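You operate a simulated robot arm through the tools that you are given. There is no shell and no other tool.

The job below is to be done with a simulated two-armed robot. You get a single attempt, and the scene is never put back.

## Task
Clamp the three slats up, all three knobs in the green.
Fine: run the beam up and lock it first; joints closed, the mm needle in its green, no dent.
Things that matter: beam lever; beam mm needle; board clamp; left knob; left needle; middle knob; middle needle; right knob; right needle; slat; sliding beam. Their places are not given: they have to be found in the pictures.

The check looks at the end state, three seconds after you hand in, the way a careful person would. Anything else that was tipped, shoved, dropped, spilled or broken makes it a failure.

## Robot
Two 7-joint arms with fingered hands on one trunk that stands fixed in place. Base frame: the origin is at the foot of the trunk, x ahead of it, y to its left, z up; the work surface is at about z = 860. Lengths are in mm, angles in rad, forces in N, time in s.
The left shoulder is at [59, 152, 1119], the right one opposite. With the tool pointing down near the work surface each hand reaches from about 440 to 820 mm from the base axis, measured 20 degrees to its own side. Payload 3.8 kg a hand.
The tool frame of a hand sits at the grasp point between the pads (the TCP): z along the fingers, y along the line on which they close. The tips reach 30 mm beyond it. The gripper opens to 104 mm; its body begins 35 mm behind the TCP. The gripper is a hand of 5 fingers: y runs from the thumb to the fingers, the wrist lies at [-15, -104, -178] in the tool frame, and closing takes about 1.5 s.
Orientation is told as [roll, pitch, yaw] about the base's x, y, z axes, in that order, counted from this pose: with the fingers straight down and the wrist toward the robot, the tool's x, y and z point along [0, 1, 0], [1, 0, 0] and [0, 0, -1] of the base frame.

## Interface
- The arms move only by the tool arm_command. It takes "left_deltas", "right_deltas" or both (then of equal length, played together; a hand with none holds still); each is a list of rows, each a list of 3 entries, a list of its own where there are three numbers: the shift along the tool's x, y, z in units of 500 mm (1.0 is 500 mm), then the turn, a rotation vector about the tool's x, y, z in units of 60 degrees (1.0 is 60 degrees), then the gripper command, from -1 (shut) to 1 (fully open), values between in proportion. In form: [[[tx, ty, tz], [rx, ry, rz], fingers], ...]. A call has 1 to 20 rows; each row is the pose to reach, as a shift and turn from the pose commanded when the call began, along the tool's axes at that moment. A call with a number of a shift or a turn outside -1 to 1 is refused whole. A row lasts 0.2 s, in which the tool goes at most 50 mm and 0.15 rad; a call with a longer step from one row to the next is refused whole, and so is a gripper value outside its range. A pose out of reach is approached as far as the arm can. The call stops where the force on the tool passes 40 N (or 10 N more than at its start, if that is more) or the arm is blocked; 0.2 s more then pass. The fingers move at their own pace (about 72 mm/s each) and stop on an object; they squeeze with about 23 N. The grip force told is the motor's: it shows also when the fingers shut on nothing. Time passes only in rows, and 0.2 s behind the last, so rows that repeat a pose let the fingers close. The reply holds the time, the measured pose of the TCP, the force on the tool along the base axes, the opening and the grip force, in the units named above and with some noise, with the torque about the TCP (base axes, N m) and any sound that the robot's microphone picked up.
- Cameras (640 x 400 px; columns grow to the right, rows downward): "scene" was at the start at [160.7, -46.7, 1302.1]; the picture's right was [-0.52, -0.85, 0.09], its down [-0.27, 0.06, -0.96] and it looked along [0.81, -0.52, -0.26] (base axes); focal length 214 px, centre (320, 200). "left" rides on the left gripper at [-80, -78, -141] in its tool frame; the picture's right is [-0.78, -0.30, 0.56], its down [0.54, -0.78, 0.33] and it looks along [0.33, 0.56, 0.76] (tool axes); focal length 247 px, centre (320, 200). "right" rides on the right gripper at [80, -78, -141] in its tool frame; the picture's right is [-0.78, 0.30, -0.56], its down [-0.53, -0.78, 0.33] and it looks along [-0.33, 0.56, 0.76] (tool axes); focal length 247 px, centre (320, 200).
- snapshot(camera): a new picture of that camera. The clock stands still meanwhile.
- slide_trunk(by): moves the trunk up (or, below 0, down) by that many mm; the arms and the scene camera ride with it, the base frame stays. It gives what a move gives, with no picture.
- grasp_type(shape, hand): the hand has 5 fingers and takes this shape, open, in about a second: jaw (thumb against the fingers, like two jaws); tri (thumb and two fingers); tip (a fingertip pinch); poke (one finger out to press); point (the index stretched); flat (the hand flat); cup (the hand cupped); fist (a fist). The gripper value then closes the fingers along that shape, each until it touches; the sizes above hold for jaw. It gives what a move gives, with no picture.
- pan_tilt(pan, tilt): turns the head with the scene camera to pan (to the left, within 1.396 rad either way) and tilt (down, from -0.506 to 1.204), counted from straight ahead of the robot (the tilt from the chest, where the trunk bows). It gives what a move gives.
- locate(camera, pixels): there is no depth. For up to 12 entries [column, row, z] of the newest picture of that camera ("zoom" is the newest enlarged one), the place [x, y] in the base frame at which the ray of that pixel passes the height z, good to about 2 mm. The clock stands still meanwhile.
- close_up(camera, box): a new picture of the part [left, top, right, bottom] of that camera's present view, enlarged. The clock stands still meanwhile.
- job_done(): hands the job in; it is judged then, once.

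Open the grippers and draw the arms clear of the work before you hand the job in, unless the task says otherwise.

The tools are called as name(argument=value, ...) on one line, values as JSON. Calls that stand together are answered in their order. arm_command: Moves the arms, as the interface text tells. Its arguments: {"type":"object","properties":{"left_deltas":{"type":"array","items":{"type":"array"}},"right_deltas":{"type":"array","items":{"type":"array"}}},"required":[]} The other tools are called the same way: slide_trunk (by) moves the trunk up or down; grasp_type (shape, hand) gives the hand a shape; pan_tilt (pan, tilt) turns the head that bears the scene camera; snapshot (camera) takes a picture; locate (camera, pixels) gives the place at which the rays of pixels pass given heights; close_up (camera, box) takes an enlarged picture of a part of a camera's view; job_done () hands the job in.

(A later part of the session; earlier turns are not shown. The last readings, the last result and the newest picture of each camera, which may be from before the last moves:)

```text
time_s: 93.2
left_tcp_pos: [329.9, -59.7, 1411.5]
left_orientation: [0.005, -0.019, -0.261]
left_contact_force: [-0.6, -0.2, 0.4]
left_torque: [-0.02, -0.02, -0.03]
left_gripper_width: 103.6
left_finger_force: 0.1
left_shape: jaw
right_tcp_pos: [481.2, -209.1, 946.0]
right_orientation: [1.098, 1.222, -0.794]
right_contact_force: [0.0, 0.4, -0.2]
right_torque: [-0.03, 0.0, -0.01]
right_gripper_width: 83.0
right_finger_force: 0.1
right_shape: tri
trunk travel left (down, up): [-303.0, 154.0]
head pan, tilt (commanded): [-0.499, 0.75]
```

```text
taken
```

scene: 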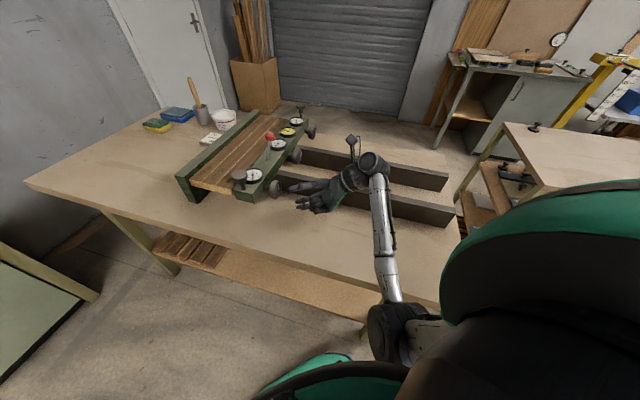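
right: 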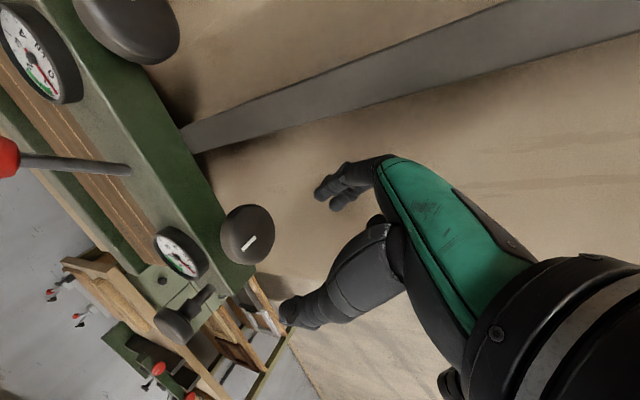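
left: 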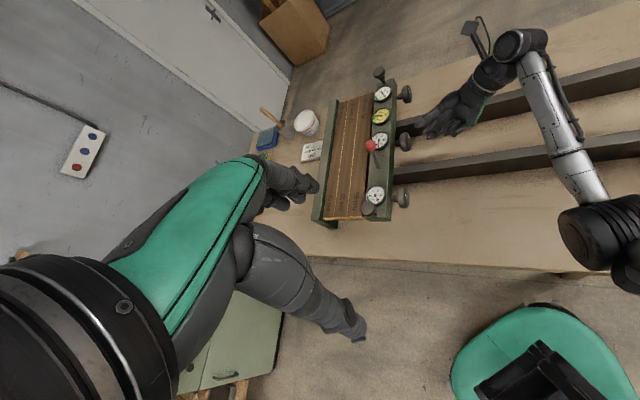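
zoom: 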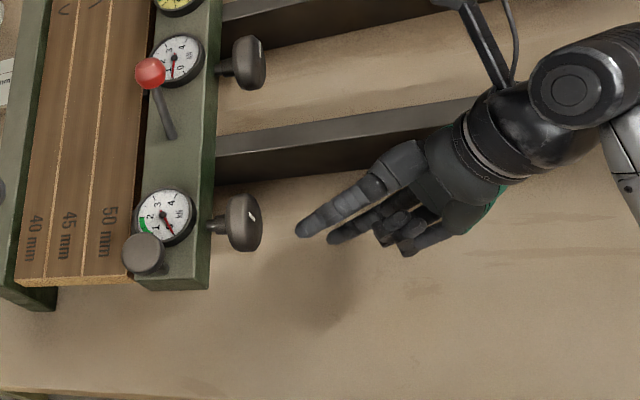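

The hand is level behind knob 1 with thumb above and fingers below. I slide forward 66 mm around the knob.

arm_command(right_deltas=[[[0.011, 0, 0.0196], [0, 0, 0], 0.6], [[0.021, 0, 0.039], [0, 0, 0], 0.6], [[0.031, 0.001, 0.059], [0, 0, 0], 0.6], [[0.042, 0.001, 0.078], [0, 0, 0], 0.6], [[0.052, 0.001, 0.097], [0, 0, 0], 0.6], [[0.0624, 0.001, 0.1163], [0, 0, 0], 0.6], [[0.0624, 0.001, 0.1163], [0, 0, 0], 0.6]])

close_up(camera="left", box=[350, 120, 510, 260])

close_up(camera="scene", box=[220, 130, 360, 230])

snapshot(camera="right")

```text
time_s: 94.8
left_tcp_pos: [329.0, -60.9, 1411.2]
left_orientation: [0.008, -0.018, -0.262]
left_contact_force: [0.5, -0.6, 0.3]
left_torque: [0.01, 0.03, -0.01]
left_gripper_width: 103.6
left_finger_force: 0.1
left_shape: jaw
right_tcp_pos: [530.8, -163.7, 945.6]
right_orientation: [1.101, 1.221, -0.791]
right_contact_force: [-0.2, 1.0, 0.7]
right_torque: [0.0, 0.02, -0.03]
right_gripper_width: 83.1
right_finger_force: 0.0
right_shape: tri
trunk travel left (down, up): [-303.0, 154.0]
head pan, tilt (commanded): [-0.499, 0.75]
```

```text
2.86 times, centred on (430, 190) of left
```

zoom: 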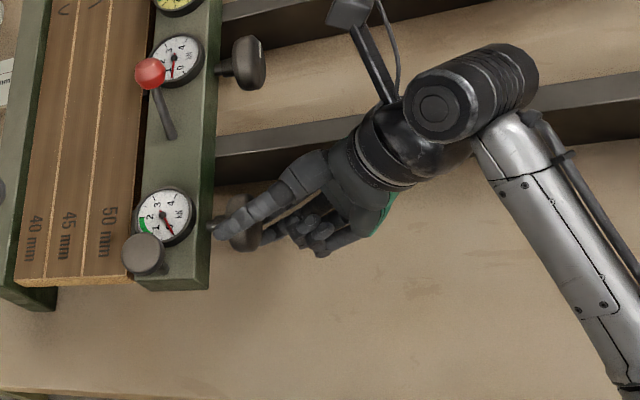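

```text
4.00 times, centred on (290, 180) of scene
```

zoom: 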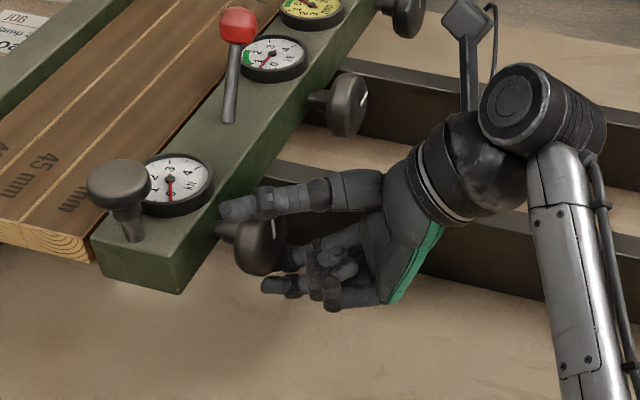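

```text
taken
```

right: 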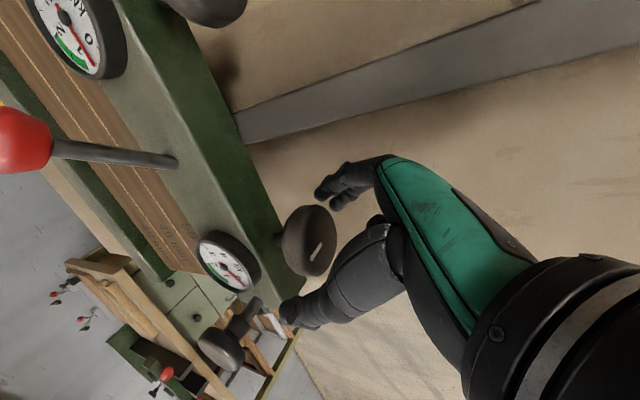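

The hand is well placed around knob 1. I roll back 25° around the axis (open) to gain turning range, then close.

arm_command(right_deltas=[[[0, 0, 0], [-0.047, 0, -0.093], 0.6], [[0, 0, 0], [-0.0945, 0, -0.1855], 0.6], [[0, 0, 0], [-0.142, 0, -0.278], 0.6], [[0, 0, 0], [-0.189, 0, -0.371], 0.6], [[0, 0, 0], [-0.189, 0, -0.371], -1], [[0, 0, 0], [-0.189, 0, -0.371], -1], [[0, 0, 0], [-0.189, 0, -0.371], -1], [[0, 0, 0], [-0.189, 0, -0.371], -1], [[0, 0, 0], [-0.189, 0, -0.371], -1], [[0, 0, 0], [-0.189, 0, -0.371], -1], [[0, 0, 0], [-0.189, 0, -0.371], -1]])

close_up(camera="left", box=[350, 120, 510, 260])

close_up(camera="scene", box=[220, 130, 360, 230])

snapshot(camera="right")

```text
time_s: 97.2
left_tcp_pos: [329.6, -60.3, 1410.9]
left_orientation: [0.005, -0.017, -0.263]
left_contact_force: [-0.9, 0.2, 0.4]
left_torque: [0.0, 0.0, -0.01]
left_gripper_width: 103.6
left_finger_force: 0.1
left_shape: jaw
right_tcp_pos: [531.4, -163.8, 946.9]
right_orientation: [1.099, 0.786, -0.793]
right_contact_force: [-0.9, 2.9, -1.8]
right_torque: [0.02, 0.03, 0.06]
right_gripper_width: 44.5
right_finger_force: 22.7
right_shape: tri
trunk travel left (down, up): [-303.0, 154.0]
head pan, tilt (commanded): [-0.499, 0.75]
```

```text
2.86 times, centred on (430, 190) of left
```

zoom: 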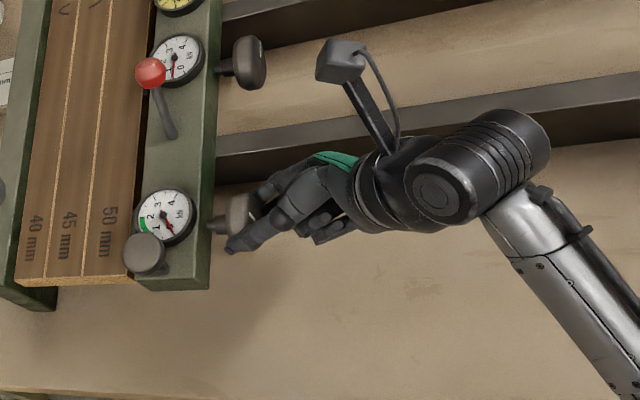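

```text
4.00 times, centred on (290, 180) of scene
```

zoom: 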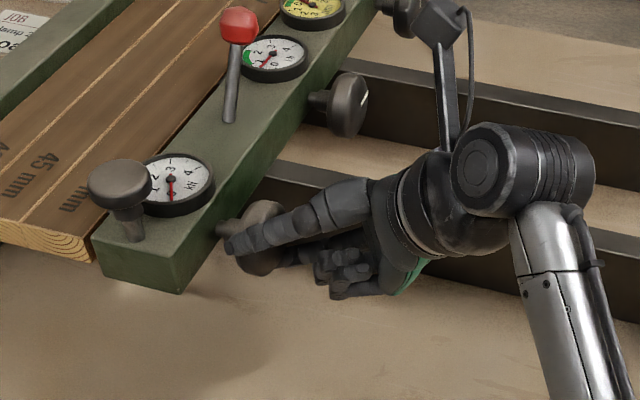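

```text
taken
```

right: 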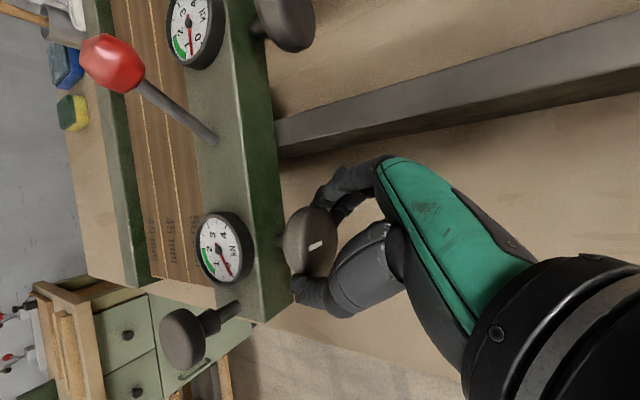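

Gripped (width 44) at roll 45°. I turn knob 1 clockwise by 60°.

arm_command(right_deltas=[[[0, 0, 0], [0.0567, 0, 0.1114], -1], [[0, 0, 0], [0.1135, 0, 0.2228], -1], [[0, 0, 0], [0.17, 0, 0.334], -1], [[0, 0, 0], [0.227, 0, 0.4455], -1], [[0, 0, 0], [0.284, 0, 0.557], -1], [[0, 0, 0], [0.3405, 0, 0.668], -1], [[0, 0, 0], [0.397, 0, 0.78], -1], [[0, 0, 0], [0.454, 0, 0.891], -1], [[0, 0, 0], [0.454, 0, 0.891], -1]])

close_up(camera="left", box=[360, 80, 460, 230])

close_up(camera="scene", box=[220, 110, 340, 220])

snapshot(camera="right")

```text
time_s: 99.2
left_tcp_pos: [330.5, -59.9, 1410.2]
left_orientation: [0.006, -0.016, -0.264]
left_contact_force: [-0.4, 0.1, 0.5]
left_torque: [0.03, -0.03, 0.04]
left_gripper_width: 103.7
left_finger_force: 0.1
left_shape: jaw
right_tcp_pos: [531.4, -166.5, 944.9]
right_orientation: [-2.04, 1.304, 2.352]
right_contact_force: [1.3, -1.4, -6.0]
right_torque: [-0.07, 0.02, -0.06]
right_gripper_width: 44.4
right_finger_force: 22.9
right_shape: tri
trunk travel left (down, up): [-303.0, 154.0]
head pan, tilt (commanded): [-0.499, 0.75]
```

```text
2.67 times, centred on (410, 155) of left
```

zoom: 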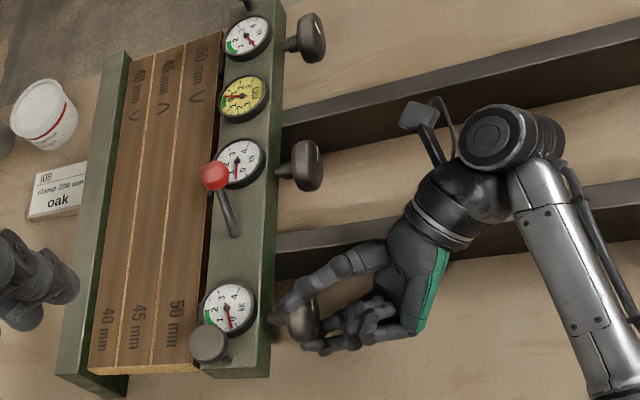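

```text
3.64 times, centred on (280, 165) of scene
```

zoom: 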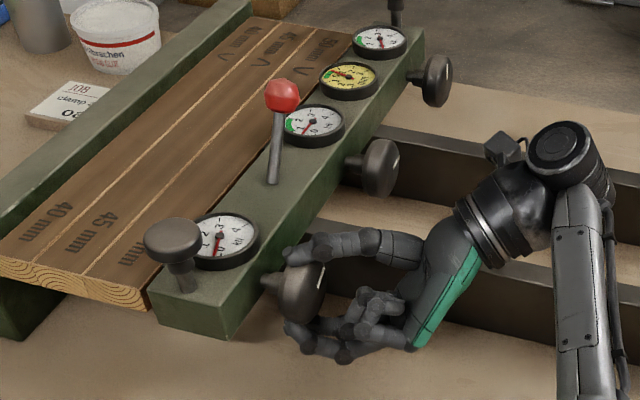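

```text
taken
```

right: 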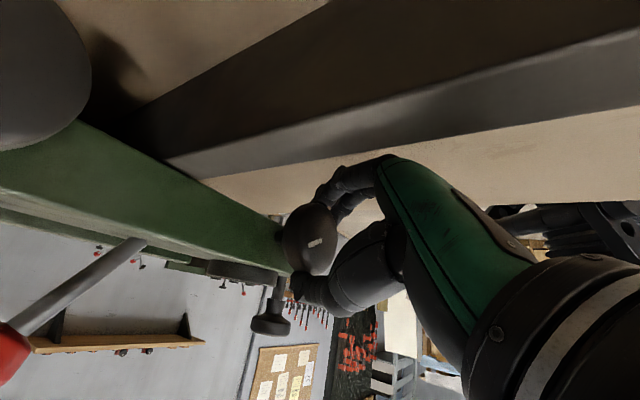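

Knob 1 turned 60°. I read dial 1 closely before turning further.

close_up(camera="left", box=[375, 170, 425, 220])

close_up(camera="left", box=[380, 80, 430, 150])

```text
8.00 times, centred on (400, 195) of left
```

zoom: 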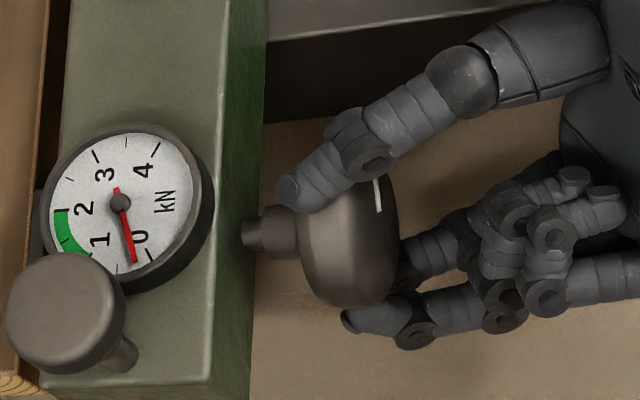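

```text
5.71 times, centred on (405, 115) of left
```

zoom: 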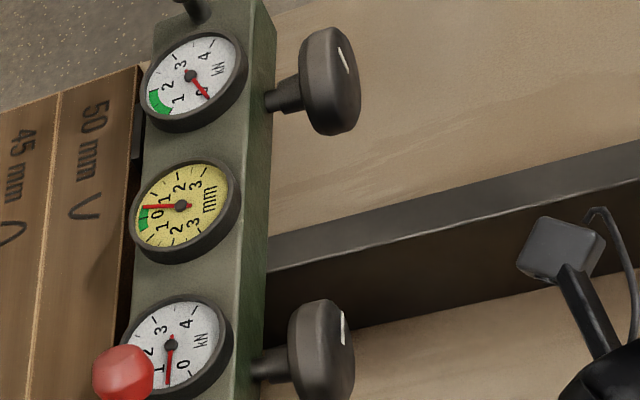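

Dial 1 has started to move (~0.25 kN). I turn another 30°.

arm_command(right_deltas=[[[0, 0, 0], [0.0567, 0, 0.1114], -1], [[0, 0, 0], [0.1135, 0, 0.2228], -1], [[0, 0, 0], [0.17, 0, 0.334], -1], [[0, 0, 0], [0.227, 0, 0.4455], -1], [[0, 0, 0], [0.227, 0, 0.4455], -1]])

close_up(camera="left", box=[375, 170, 425, 220])

close_up(camera="left", box=[380, 80, 430, 150])

snapshot(camera="right")

```text
time_s: 100.4
left_tcp_pos: [330.4, -60.4, 1411.3]
left_orientation: [0.007, -0.015, -0.263]
left_contact_force: [-0.4, 0.5, -0.1]
left_torque: [-0.01, 0.01, 0.02]
left_gripper_width: 103.7
left_finger_force: 0.1
left_shape: jaw
right_tcp_pos: [532.6, -165.2, 947.0]
right_orientation: [-2.042, 0.783, 2.348]
right_contact_force: [3.4, -2.6, -2.7]
right_torque: [-1.24, 0.22, -0.03]
right_gripper_width: 44.8
right_finger_force: 23.5
right_shape: tri
trunk travel left (down, up): [-303.0, 154.0]
head pan, tilt (commanded): [-0.499, 0.75]
```

```text
8.00 times, centred on (400, 195) of left
```

zoom: 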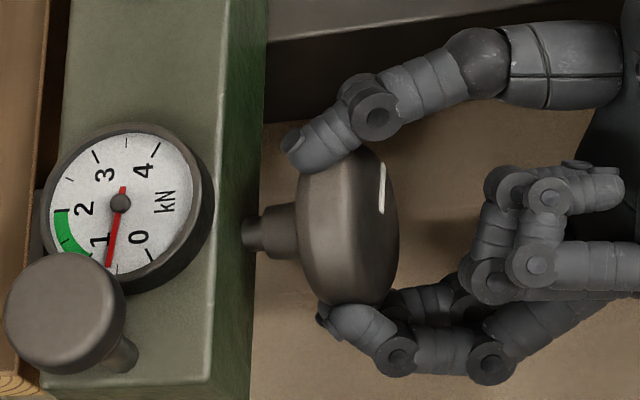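

```text
5.71 times, centred on (405, 115) of left
```

zoom: 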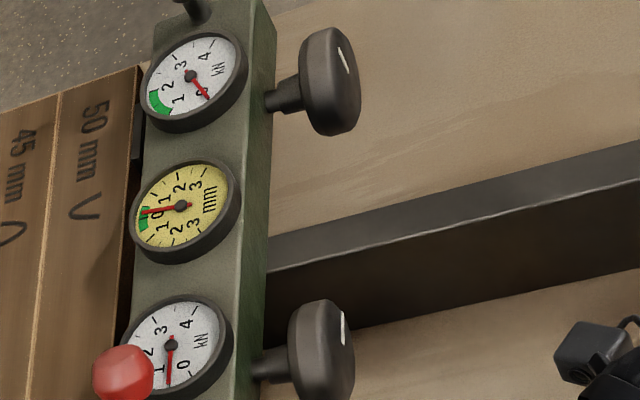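

```text
taken
```

right: 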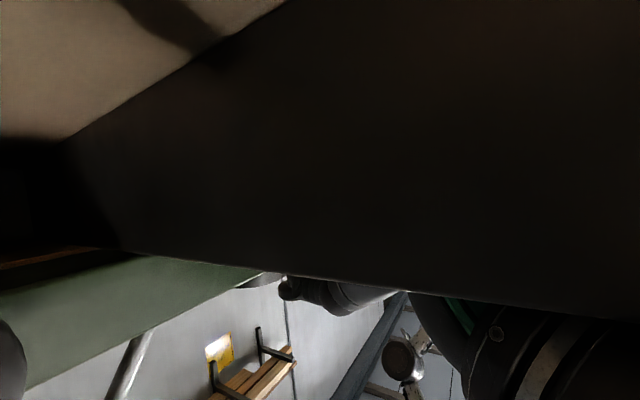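

Dial 1 reads about 0.68 kN and mm went back to about +0.25, so mm reflects the balance between middle and ends. I open, roll the hand back 60° around the knob.

arm_command(right_deltas=[[[0, 0, 0], [0, 0, 0], 0.6], [[0, 0, 0], [0, 0, 0], 0.6], [[0, 0, 0], [0, 0, 0], 0.6], [[0, 0, 0], [0, 0, 0], 0.6], [[0, 0, 0], [-0.0567, 0, -0.1114], 0.6], [[0, 0, 0], [-0.1135, 0, -0.2228], 0.6], [[0, 0, 0], [-0.17, 0, -0.334], 0.6], [[0, 0, 0], [-0.227, 0, -0.4455], 0.6], [[0, 0, 0], [-0.284, 0, -0.557], 0.6], [[0, 0, 0], [-0.3405, 0, -0.668], 0.6], [[0, 0, 0], [-0.397, 0, -0.78], 0.6], [[0, 0, 0], [-0.454, 0, -0.891], 0.6], [[0, 0, 0], [-0.454, 0, -0.891], 0.6]])

close_up(camera="left", box=[360, 80, 460, 230])

close_up(camera="scene", box=[220, 110, 340, 220])

```text
time_s: 103.2
left_tcp_pos: [330.0, -59.5, 1410.8]
left_orientation: [0.005, -0.014, -0.262]
left_contact_force: [0.4, 0.2, 0.1]
left_torque: [0.01, 0.02, -0.03]
left_gripper_width: 103.8
left_finger_force: 0.0
left_shape: jaw
right_tcp_pos: [532.2, -164.8, 946.1]
right_orientation: [1.098, 1.306, -0.793]
right_contact_force: [0.3, 0.2, -0.1]
right_torque: [0.01, 0.01, -0.01]
right_gripper_width: 83.1
right_finger_force: 0.1
right_shape: tri
trunk travel left (down, up): [-303.0, 154.0]
head pan, tilt (commanded): [-0.499, 0.75]
```

```text
2.67 times, centred on (410, 155) of left
```

zoom: 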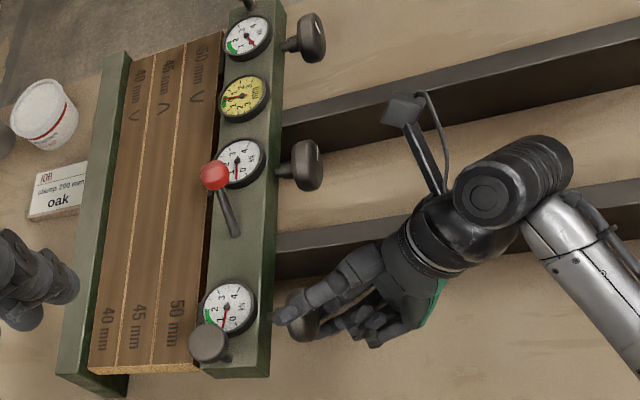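

```text
3.64 times, centred on (280, 165) of scene
```

zoom: 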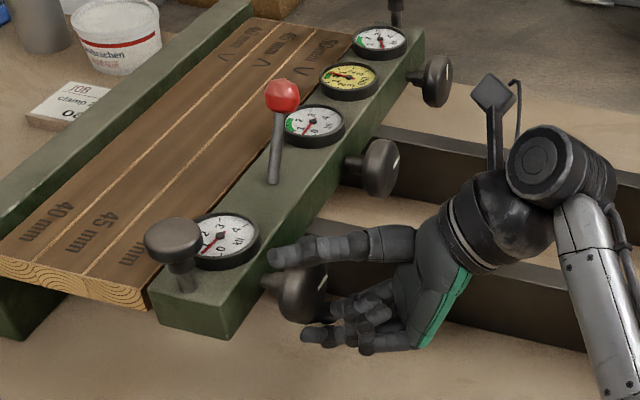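

Dial 1 holds its value. I roll back another 25° and grip again.

arm_command(right_deltas=[[[0, 0, 0], [-0.047, 0, -0.093], 0.6], [[0, 0, 0], [-0.0945, 0, -0.1855], 0.6], [[0, 0, 0], [-0.142, 0, -0.278], 0.6], [[0, 0, 0], [-0.189, 0, -0.371], 0.6], [[0, 0, 0], [-0.189, 0, -0.371], -1], [[0, 0, 0], [-0.189, 0, -0.371], -1], [[0, 0, 0], [-0.189, 0, -0.371], -1], [[0, 0, 0], [-0.189, 0, -0.371], -1], [[0, 0, 0], [-0.189, 0, -0.371], -1], [[0, 0, 0], [-0.189, 0, -0.371], -1], [[0, 0, 0], [-0.189, 0, -0.371], -1]])

close_up(camera="left", box=[375, 170, 425, 220])

```text
time_s: 105.6
left_tcp_pos: [330.5, -59.1, 1411.2]
left_orientation: [0.004, -0.018, -0.264]
left_contact_force: [0.5, 0.4, -0.1]
left_torque: [-0.01, 0.01, 0.04]
left_gripper_width: 103.8
left_finger_force: 0.1
left_shape: jaw
right_tcp_pos: [530.5, -164.4, 946.5]
right_orientation: [1.099, 0.872, -0.791]
right_contact_force: [-1.3, 3.7, -1.0]
right_torque: [0.0, -0.01, 0.05]
right_gripper_width: 43.9
right_finger_force: 23.3
right_shape: tri
trunk travel left (down, up): [-303.0, 154.0]
head pan, tilt (commanded): [-0.499, 0.75]
```

```text
8.00 times, centred on (400, 195) of left
```

zoom: 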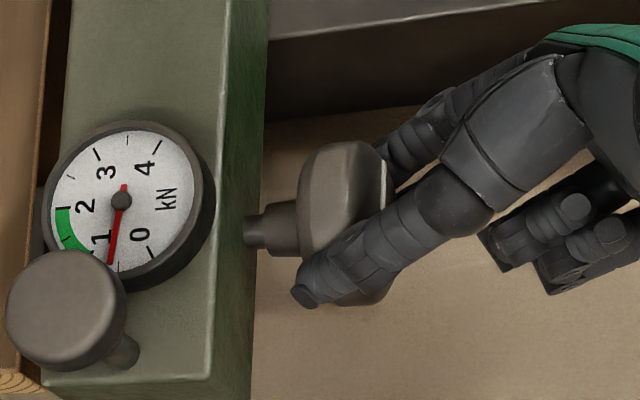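

Gripped again at roll 50°, dial 1 still ~0.65. I turn 45° further.

arm_command(right_deltas=[[[0, 0, 0], [0.0486, 0, 0.0955], -1], [[0, 0, 0], [0.0973, 0, 0.191], -1], [[0, 0, 0], [0.146, 0, 0.286], -1], [[0, 0, 0], [0.1946, 0, 0.382], -1], [[0, 0, 0], [0.243, 0, 0.477], -1], [[0, 0, 0], [0.292, 0, 0.573], -1], [[0, 0, 0], [0.3405, 0, 0.668], -1], [[0, 0, 0], [0.3405, 0, 0.668], -1]])

close_up(camera="left", box=[375, 170, 425, 220])

close_up(camera="left", box=[380, 80, 430, 150])

close_up(camera="scene", box=[220, 110, 340, 220])

```text
time_s: 107.4
left_tcp_pos: [329.5, -60.1, 1410.9]
left_orientation: [0.006, -0.016, -0.26]
left_contact_force: [0.4, 0.7, -1.0]
left_torque: [0.01, 0.02, -0.02]
left_gripper_width: 103.7
left_finger_force: 0.0
left_shape: jaw
right_tcp_pos: [531.6, -164.3, 945.6]
right_orientation: [-2.028, 1.481, 2.364]
right_contact_force: [1.3, -1.0, -6.7]
right_torque: [-0.12, 0.01, -0.01]
right_gripper_width: 43.9
right_finger_force: 22.7
right_shape: tri
trunk travel left (down, up): [-303.0, 154.0]
head pan, tilt (commanded): [-0.499, 0.75]
```

```text
8.00 times, centred on (400, 195) of left
```

zoom: 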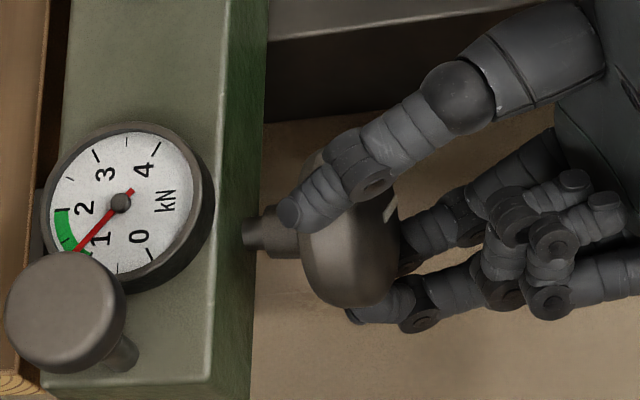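

```text
5.71 times, centred on (405, 115) of left
```

zoom: 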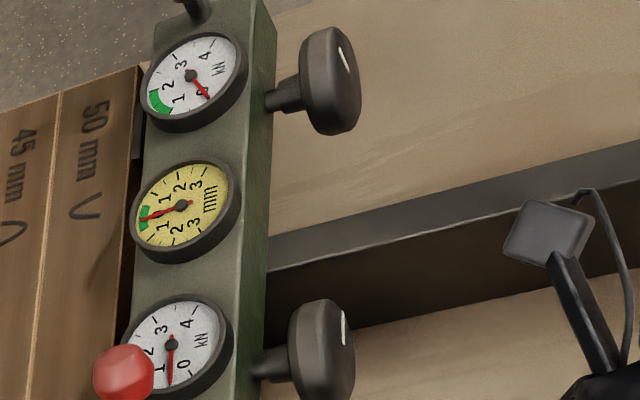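

```text
3.64 times, centred on (280, 165) of scene
```

zoom: 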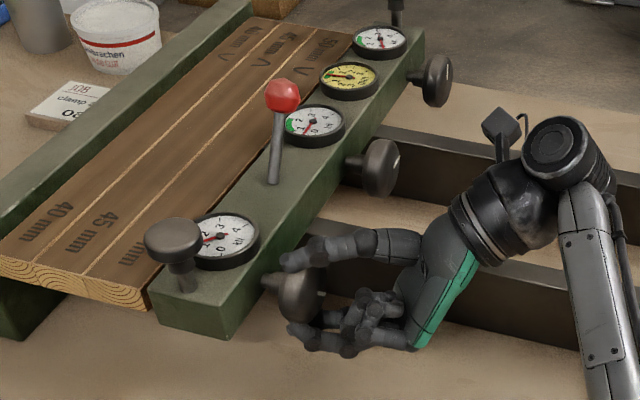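

Dial 1 reads about 1.2 kN and mm is near 0. I turn 20° further to bring it near 1.5.

arm_command(right_deltas=[[[0, 0, 0], [0.0505, 0, 0.099], -1], [[0, 0, 0], [0.101, 0, 0.198], -1], [[0, 0, 0], [0.1513, 0, 0.297], -1], [[0, 0, 0], [0.1513, 0, 0.297], -1]])

close_up(camera="left", box=[375, 170, 425, 220])

close_up(camera="left", box=[380, 80, 430, 150])

```text
time_s: 108.4
left_tcp_pos: [330.5, -60.1, 1410.7]
left_orientation: [0.007, -0.014, -0.262]
left_contact_force: [-0.2, -0.7, -1.2]
left_torque: [0.03, 0.0, 0.0]
left_gripper_width: 103.7
left_finger_force: 0.1
left_shape: jaw
right_tcp_pos: [530.6, -165.0, 946.9]
right_orientation: [-2.041, 1.132, 2.351]
right_contact_force: [1.7, -0.9, -6.7]
right_torque: [-0.1, -0.06, -0.06]
right_gripper_width: 43.8
right_finger_force: 23.1
right_shape: tri
trunk travel left (down, up): [-303.0, 154.0]
head pan, tilt (commanded): [-0.499, 0.75]
```

```text
8.00 times, centred on (400, 195) of left
```

zoom: 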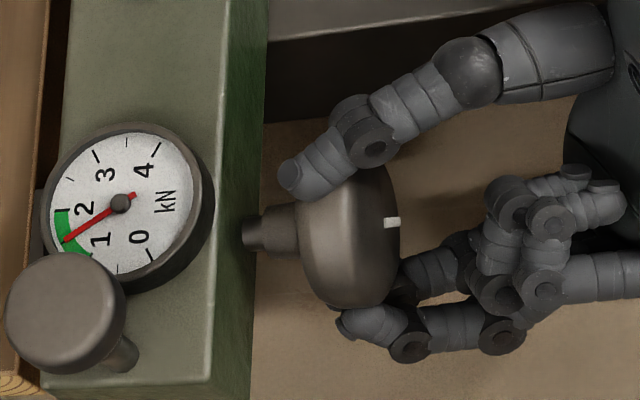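

```text
5.71 times, centred on (405, 115) of left
```

zoom: 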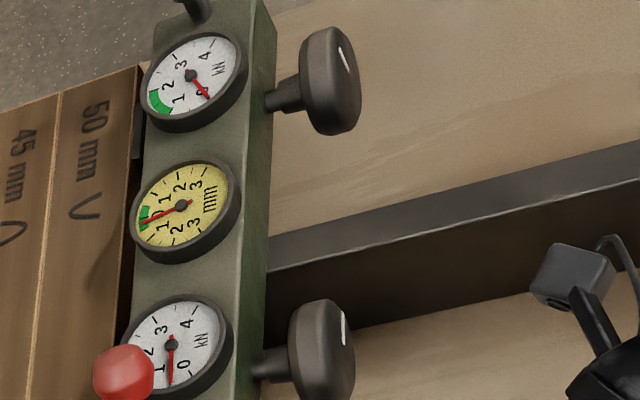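

Dial 1 reads about 1.4 kN (mid-green) and mm about −0.3, still in green. I release knob 1, back off, and carry the hand over to the middle knob while rolling back 60°.

arm_command(right_deltas=[[[0, 0, 0], [0, 0, 0], 0.6], [[0, 0, 0], [0, 0, 0], 0.6], [[0, 0, 0], [0, 0, 0], 0.6], [[0, 0, 0], [0, 0, 0], 0.6], [[-0.02, 0, -0.0386], [0, 0, 0], 0.6], [[-0.04, 0, -0.0772], [0, 0, 0], 0.6], [[-0.059, 0, -0.1158], [0, 0, 0], 0.6], [[-0.0891, -0.0725, -0.1004], [-0.0567, 0, -0.1114], 0.6], [[-0.0355, -0.1006, -0.1277], [-0.1135, 0, -0.2228], 0.6], [[0.0181, -0.1286, -0.155], [-0.17, 0, -0.334], 0.6], [[0.0718, -0.1567, -0.1824], [-0.227, 0, -0.4455], 0.6], [[0.1254, -0.1847, -0.2097], [-0.284, 0, -0.557], 0.6], [[0.179, -0.2128, -0.237], [-0.3405, 0, -0.668], 0.6], [[0.179, -0.2128, -0.237], [-0.397, 0, -0.78], 0.6], [[0.179, -0.2128, -0.237], [-0.454, 0, -0.891], 0.6], [[0.179, -0.2128, -0.237], [-0.454, 0, -0.891], 0.6]])

close_up(camera="left", box=[350, 80, 510, 230])

snapshot(camera="scene")

```text
time_s: 111.8
left_tcp_pos: [330.2, -60.8, 1412.1]
left_orientation: [0.004, -0.016, -0.261]
left_contact_force: [0.2, 0.6, -0.5]
left_torque: [0.01, 0.04, 0.02]
left_gripper_width: 103.7
left_finger_force: 0.1
left_shape: jaw
right_tcp_pos: [599.8, -327.2, 986.7]
right_orientation: [1.099, 0.957, -0.791]
right_contact_force: [0.3, 0.0, -0.1]
right_torque: [-0.04, 0.0, 0.0]
right_gripper_width: 83.0
right_finger_force: 0.0
right_shape: tri
trunk travel left (down, up): [-303.0, 154.0]
head pan, tilt (commanded): [-0.499, 0.75]
```

```text
2.67 times, centred on (430, 155) of left
```

zoom: 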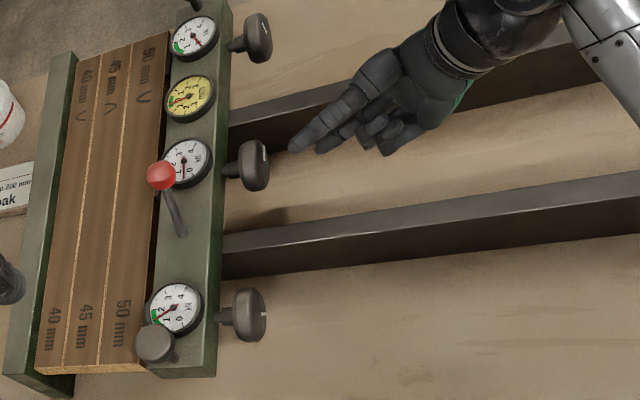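

```text
taken
```

scene: 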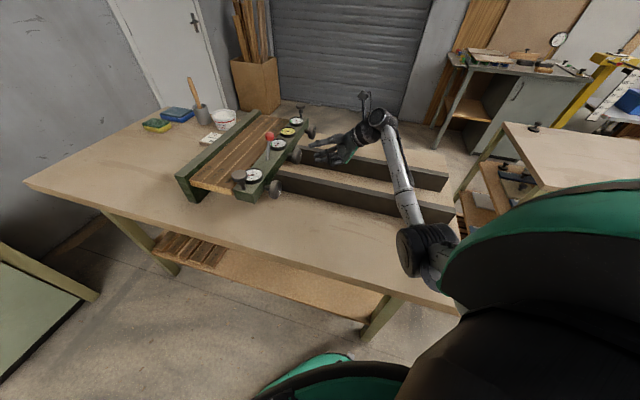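

The hand is behind the middle knob again (t=655.5). I roll back 45°, lower to 947 and slide forward around the knob.

arm_command(right_deltas=[[[0, 0, 0], [-0.0567, 0, -0.1114], 0.6], [[0, 0, 0], [-0.1135, 0, -0.2228], 0.6], [[0, 0, 0], [-0.17, 0, -0.334], 0.6], [[0, 0, 0], [-0.227, 0, -0.4455], 0.6], [[0, 0, 0], [-0.284, 0, -0.557], 0.6], [[0, 0, 0], [-0.3405, 0, -0.668], 0.6], [[-0.02, 0.0318, 0.0102], [-0.3405, 0, -0.668], 0.6], [[-0.0401, 0.0637, 0.0204], [-0.3405, 0, -0.668], 0.6], [[-0.028, 0.0637, 0.0443], [-0.3405, 0, -0.668], 0.6], [[-0.0158, 0.0637, 0.0682], [-0.3405, 0, -0.668], 0.6], [[-0.0036, 0.0637, 0.092], [-0.3405, 0, -0.668], 0.6], [[0.0085, 0.0637, 0.1159], [-0.3405, 0, -0.668], 0.6], [[0.0207, 0.0637, 0.1398], [-0.3405, 0, -0.668], 0.6], [[0.0207, 0.0637, 0.1398], [-0.3405, 0, -0.668], 0.6]])

close_up(camera="left", box=[350, 80, 510, 230])

snapshot(camera="right")

close_up(camera="scene", box=[240, 90, 400, 220])

```text
time_s: 114.8
left_tcp_pos: [328.6, -61.8, 1411.4]
left_orientation: [0.008, -0.018, -0.26]
left_contact_force: [0.9, 0.2, 0.0]
left_torque: [-0.02, -0.02, -0.02]
left_gripper_width: 104.0
left_finger_force: 0.0
left_shape: jaw
right_tcp_pos: [650.1, -280.7, 947.3]
right_orientation: [1.101, 0.175, -0.792]
right_contact_force: [-0.3, -0.2, 0.1]
right_torque: [-0.01, -0.01, 0.01]
right_gripper_width: 83.2
right_finger_force: 0.1
right_shape: tri
trunk travel left (down, up): [-303.0, 154.0]
head pan, tilt (commanded): [-0.499, 0.75]
```

```text
2.67 times, centred on (430, 155) of left
```

zoom: 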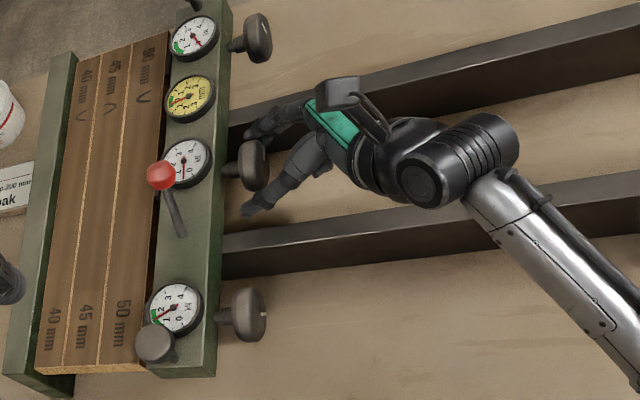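

```text
taken
```

right: 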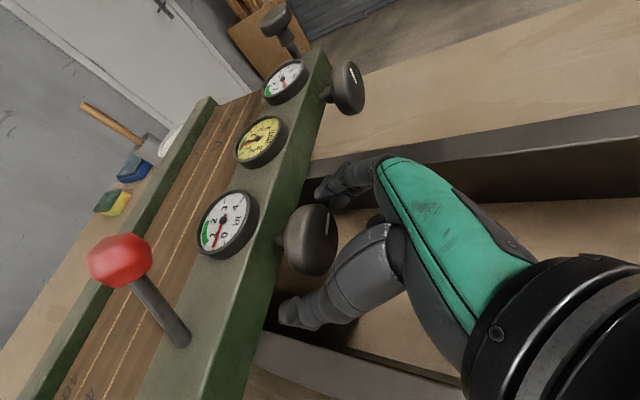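

```text
3.08 times, centred on (320, 155) of scene
```

zoom: 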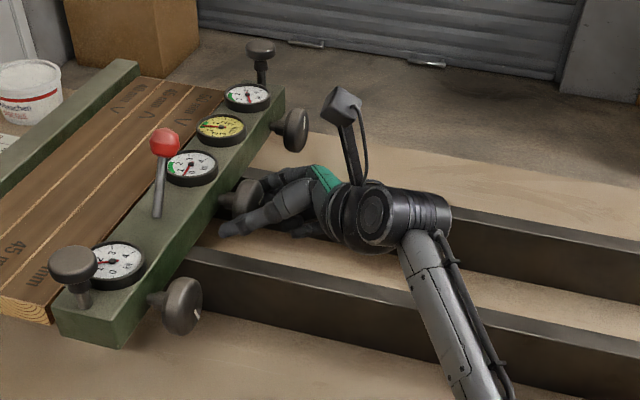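

The hand is placed around the middle knob. I close on it.

arm_command(right_deltas=[[[0, -0.004, 0], [0, 0, 0], 0.6], [[0, -0.004, 0], [0, 0, 0], -1], [[0, -0.004, 0], [0, 0, 0], -1], [[0, -0.004, 0], [0, 0, 0], -1], [[0, -0.004, 0], [0, 0, 0], -1], [[0, -0.004, 0], [0, 0, 0], -1], [[0, -0.004, 0], [0, 0, 0], -1], [[0, -0.004, 0], [0, 0, 0], -1]])

close_up(camera="left", box=[380, 80, 440, 170])

```text
time_s: 116.6
left_tcp_pos: [328.8, -58.9, 1411.1]
left_orientation: [0.006, -0.016, -0.262]
left_contact_force: [-0.5, 0.5, 0.2]
left_torque: [-0.01, 0.04, 0.02]
left_gripper_width: 103.5
left_finger_force: 0.0
left_shape: jaw
right_tcp_pos: [647.8, -280.2, 947.1]
right_orientation: [1.099, 0.177, -0.791]
right_contact_force: [0.1, 2.4, -2.7]
right_torque: [-0.02, 0.0, 0.02]
right_gripper_width: 43.6
right_finger_force: 22.7
right_shape: tri
trunk travel left (down, up): [-303.0, 154.0]
head pan, tilt (commanded): [-0.499, 0.75]
```

```text
4.44 times, centred on (410, 125) of left
```

zoom: 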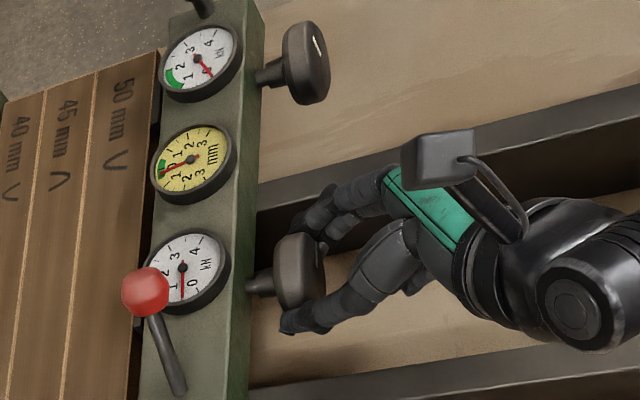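

Gripped on the middle knob. I turn it clockwise 45°.

arm_command(right_deltas=[[[0, 0, 0], [0.0486, 0, 0.0955], -1], [[0, 0, 0], [0.0973, 0, 0.191], -1], [[0, 0, 0], [0.146, 0, 0.286], -1], [[0, 0, 0], [0.1946, 0, 0.382], -1], [[0, 0, 0], [0.243, 0, 0.477], -1], [[0, 0, 0], [0.292, 0, 0.573], -1], [[0, 0, 0], [0.3405, 0, 0.668], -1], [[0, 0, 0], [0.3405, 0, 0.668], -1]])

close_up(camera="left", box=[380, 80, 440, 170])

close_up(camera="scene", box=[250, 110, 340, 200])

close_up(camera="right", box=[100, 60, 400, 300])

```text
time_s: 118.4
left_tcp_pos: [329.6, -59.6, 1410.6]
left_orientation: [0.005, -0.015, -0.262]
left_contact_force: [-0.1, 0.5, 0.9]
left_torque: [0.05, -0.02, -0.03]
left_gripper_width: 103.8
left_finger_force: 0.0
left_shape: jaw
right_tcp_pos: [648.4, -280.8, 947.0]
right_orientation: [1.101, 0.961, -0.791]
right_contact_force: [8.3, -1.5, 5.5]
right_torque: [0.12, -0.37, -0.1]
right_gripper_width: 43.0
right_finger_force: 22.8
right_shape: tri
trunk travel left (down, up): [-303.0, 154.0]
head pan, tilt (commanded): [-0.499, 0.75]
```

```text
4.44 times, centred on (410, 125) of left
```

zoom: 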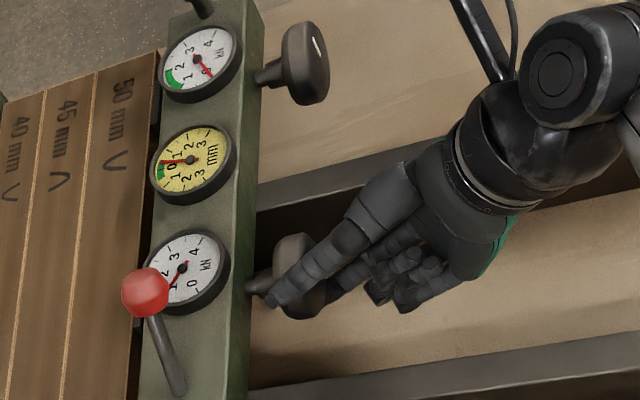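

```text
4.44 times, centred on (295, 155) of scene
```

zoom: 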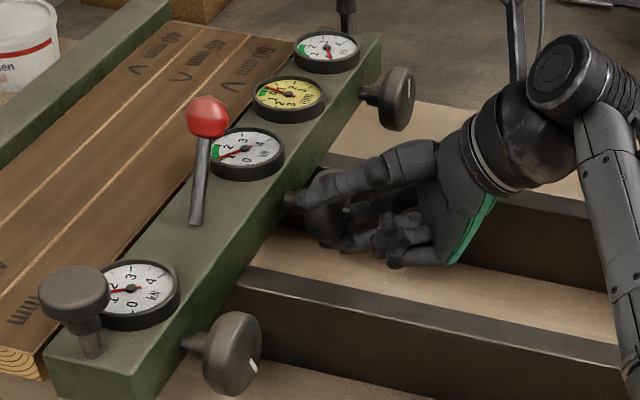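

```text
1.67 times, centred on (250, 180) of right
```

zoom: 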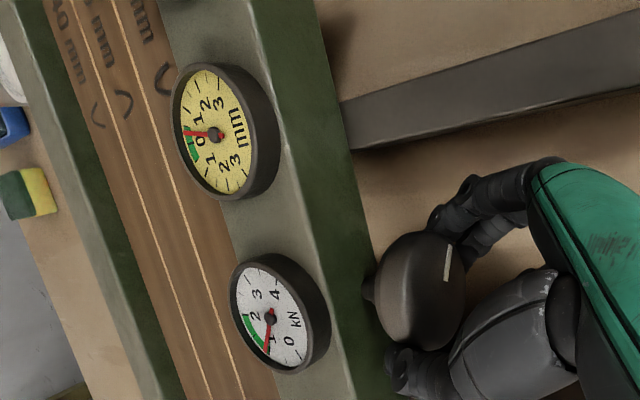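

The middle dial reads about 1.15 kN, mm about +0.3. I turn 16° more toward 1.4; the right knob will then bring mm back.

arm_command(right_deltas=[[[0, 0, 0], [0.04, 0, 0.079], -1], [[0, 0, 0], [0.0808, 0, 0.1585], -1], [[0, 0, 0], [0.121, 0, 0.2376], -1], [[0, 0, 0], [0.121, 0, 0.2376], -1]])

close_up(camera="scene", box=[280, 110, 330, 160])

close_up(camera="right", box=[160, 60, 320, 290])

close_up(camera="left", box=[380, 80, 440, 170])

```text
time_s: 119.4
left_tcp_pos: [330.6, -60.1, 1409.8]
left_orientation: [0.005, -0.015, -0.26]
left_contact_force: [-0.5, -1.3, 0.4]
left_torque: [-0.03, -0.02, 0.02]
left_gripper_width: 103.8
left_finger_force: 0.1
left_shape: jaw
right_tcp_pos: [648.1, -280.0, 946.6]
right_orientation: [1.1, 1.24, -0.79]
right_contact_force: [8.0, 0.8, 5.4]
right_torque: [0.1, -0.21, -0.12]
right_gripper_width: 41.4
right_finger_force: 22.9
right_shape: tri
trunk travel left (down, up): [-303.0, 154.0]
head pan, tilt (commanded): [-0.499, 0.75]
```

```text
8.00 times, centred on (305, 135) of scene
```

zoom: 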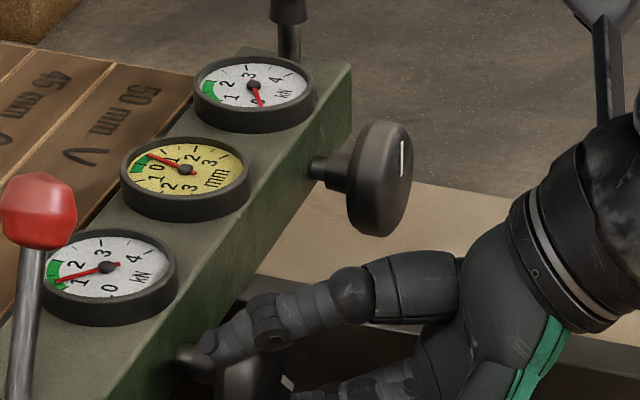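

```text
1.74 times, centred on (240, 175) of right
```

zoom: 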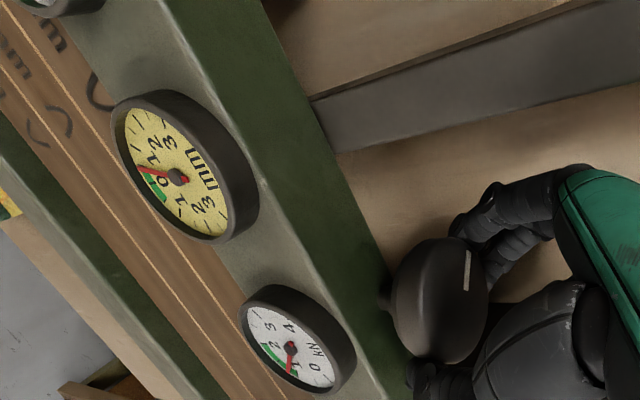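

```text
4.44 times, centred on (410, 125) of left
```

zoom: 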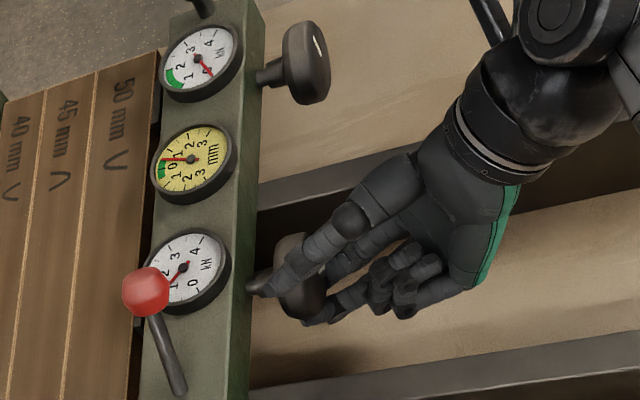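

The middle dial reads about 1.3 kN and mm about +0.5, waiting for the right knob. I release, back off, raise the hand 100 mm and start rolling it back for the far knob.

arm_command(right_deltas=[[[0, 0, 0], [0, 0, 0], 0.6], [[0, 0, 0], [0, 0, 0], 0.6], [[0, 0, 0], [0, 0, 0], 0.6], [[0, 0, 0], [0, 0, 0], 0.6], [[-0.02, 0, -0.0386], [0, 0, 0], 0.6], [[-0.04, 0, -0.0772], [0, 0, 0], 0.6], [[-0.059, 0, -0.1158], [0, 0, 0], 0.6], [[-0.045, -0.047, -0.123], [0, 0, 0], 0.6], [[-0.03, -0.0945, -0.1306], [-0.0567, 0, -0.1114], 0.6], [[-0.0155, -0.142, -0.138], [-0.1135, 0, -0.2228], 0.6], [[-0.001, -0.1891, -0.1454], [-0.17, 0, -0.334], 0.6], [[-0.001, -0.1891, -0.1454], [-0.227, 0, -0.4455], 0.6], [[-0.001, -0.1891, -0.1454], [-0.284, 0, -0.557], 0.6], [[-0.001, -0.1891, -0.1454], [-0.3405, 0, -0.668], 0.6], [[-0.001, -0.1891, -0.1454], [-0.397, 0, -0.78], 0.6], [[-0.001, -0.1891, -0.1454], [-0.454, 0, -0.891], 0.6], [[-0.001, -0.1891, -0.1454], [-0.454, 0, -0.891], 0.6]])

close_up(camera="left", box=[350, 70, 510, 230])

close_up(camera="scene", box=[230, 100, 330, 200])

```text
time_s: 123.0
left_tcp_pos: [329.4, -59.5, 1410.3]
left_orientation: [0.005, -0.016, -0.262]
left_contact_force: [-1.1, -0.3, -0.6]
left_torque: [0.02, 0.03, 0.01]
left_gripper_width: 103.7
left_finger_force: 0.0
left_shape: jaw
right_tcp_pos: [601.0, -325.4, 1048.2]
right_orientation: [1.099, 0.19, -0.79]
right_contact_force: [0.2, -0.4, -0.1]
right_torque: [-0.01, -0.02, -0.03]
right_gripper_width: 83.1
right_finger_force: 0.1
right_shape: tri
trunk travel left (down, up): [-303.0, 154.0]
head pan, tilt (commanded): [-0.499, 0.75]
```

```text
2.50 times, centred on (430, 150) of left
```

zoom: 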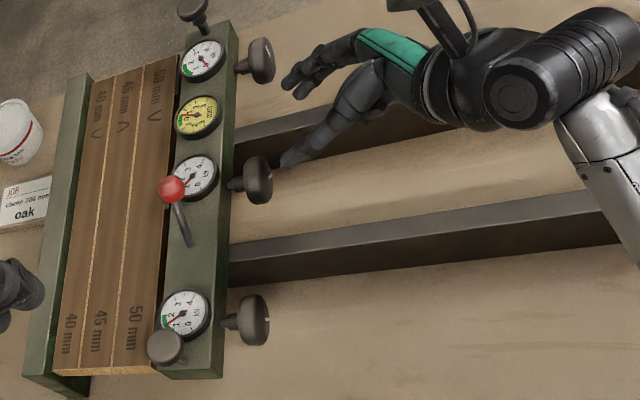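

```text
4.00 times, centred on (280, 150) of scene
```

zoom: 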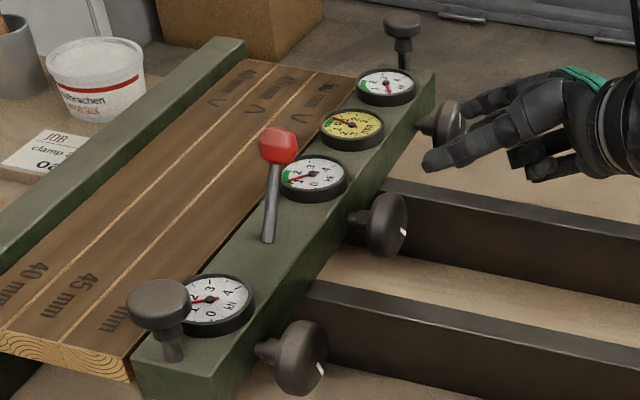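

Dials 1 and 2 hold (about 1.4 and 1.3). I roll a further 49° back, then pitch down for the far knob and lower the trunk slightly for reach.

arm_command(right_deltas=[[[0, 0, 0], [-0.053, 0, -0.104], 0.6], [[0, 0, 0], [-0.106, 0, -0.207], 0.6], [[0, 0, 0], [-0.159, 0, -0.311], 0.6], [[0, 0, 0], [-0.211, 0, -0.415], 0.6], [[0, 0, 0], [-0.264, 0, -0.519], 0.6], [[0, 0, 0], [-0.317, 0, -0.622], 0.6], [[0, 0, 0], [-0.37, 0, -0.726], 0.6], [[0, 0, 0], [-0.37, 0, -0.726], 0.6]])

arm_command(right_deltas=[[[0, 0, 0], [0, -0.128, 0], 0.6], [[0, 0, 0], [0, -0.256, 0], 0.6], [[0, 0, 0], [0, -0.383, 0], 0.6], [[0, 0, 0], [0, -0.383, 0], 0.6]])

snapshot(camera="scene")

```text
time_s: 124.8
left_tcp_pos: [329.7, -59.8, 1411.0]
left_orientation: [0.005, -0.017, -0.263]
left_contact_force: [-0.3, -0.4, -0.4]
left_torque: [-0.01, 0.02, -0.01]
left_gripper_width: 103.7
left_finger_force: 0.1
left_shape: jaw
right_tcp_pos: [601.5, -325.1, 1048.6]
right_orientation: [1.098, -0.66, -0.792]
right_contact_force: [-1.4, -1.0, 0.6]
right_torque: [0.01, -0.01, 0.02]
right_gripper_width: 83.2
right_finger_force: 0.1
right_shape: tri
trunk travel left (down, up): [-303.0, 154.0]
head pan, tilt (commanded): [-0.499, 0.75]
```

```text
time_s: 125.8
left_tcp_pos: [330.0, -60.4, 1412.2]
left_orientation: [0.007, -0.018, -0.261]
left_contact_force: [0.3, -0.2, 0.2]
left_torque: [-0.01, 0.03, -0.01]
left_gripper_width: 103.4
left_finger_force: 0.0
left_shape: jaw
right_tcp_pos: [601.1, -325.6, 1048.3]
right_orientation: [0.698, -0.663, -0.794]
right_contact_force: [-0.6, 0.9, -0.3]
right_torque: [-0.01, 0.0, 0.0]
right_gripper_width: 83.0
right_finger_force: 0.1
right_shape: tri
trunk travel left (down, up): [-303.0, 154.0]
head pan, tilt (commanded): [-0.499, 0.75]
```

```text
taken
```

scene: 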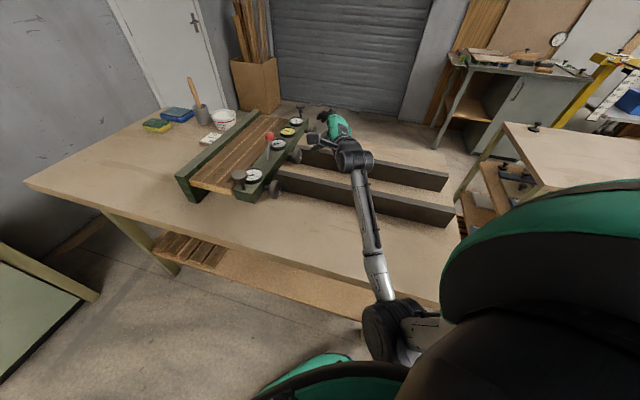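

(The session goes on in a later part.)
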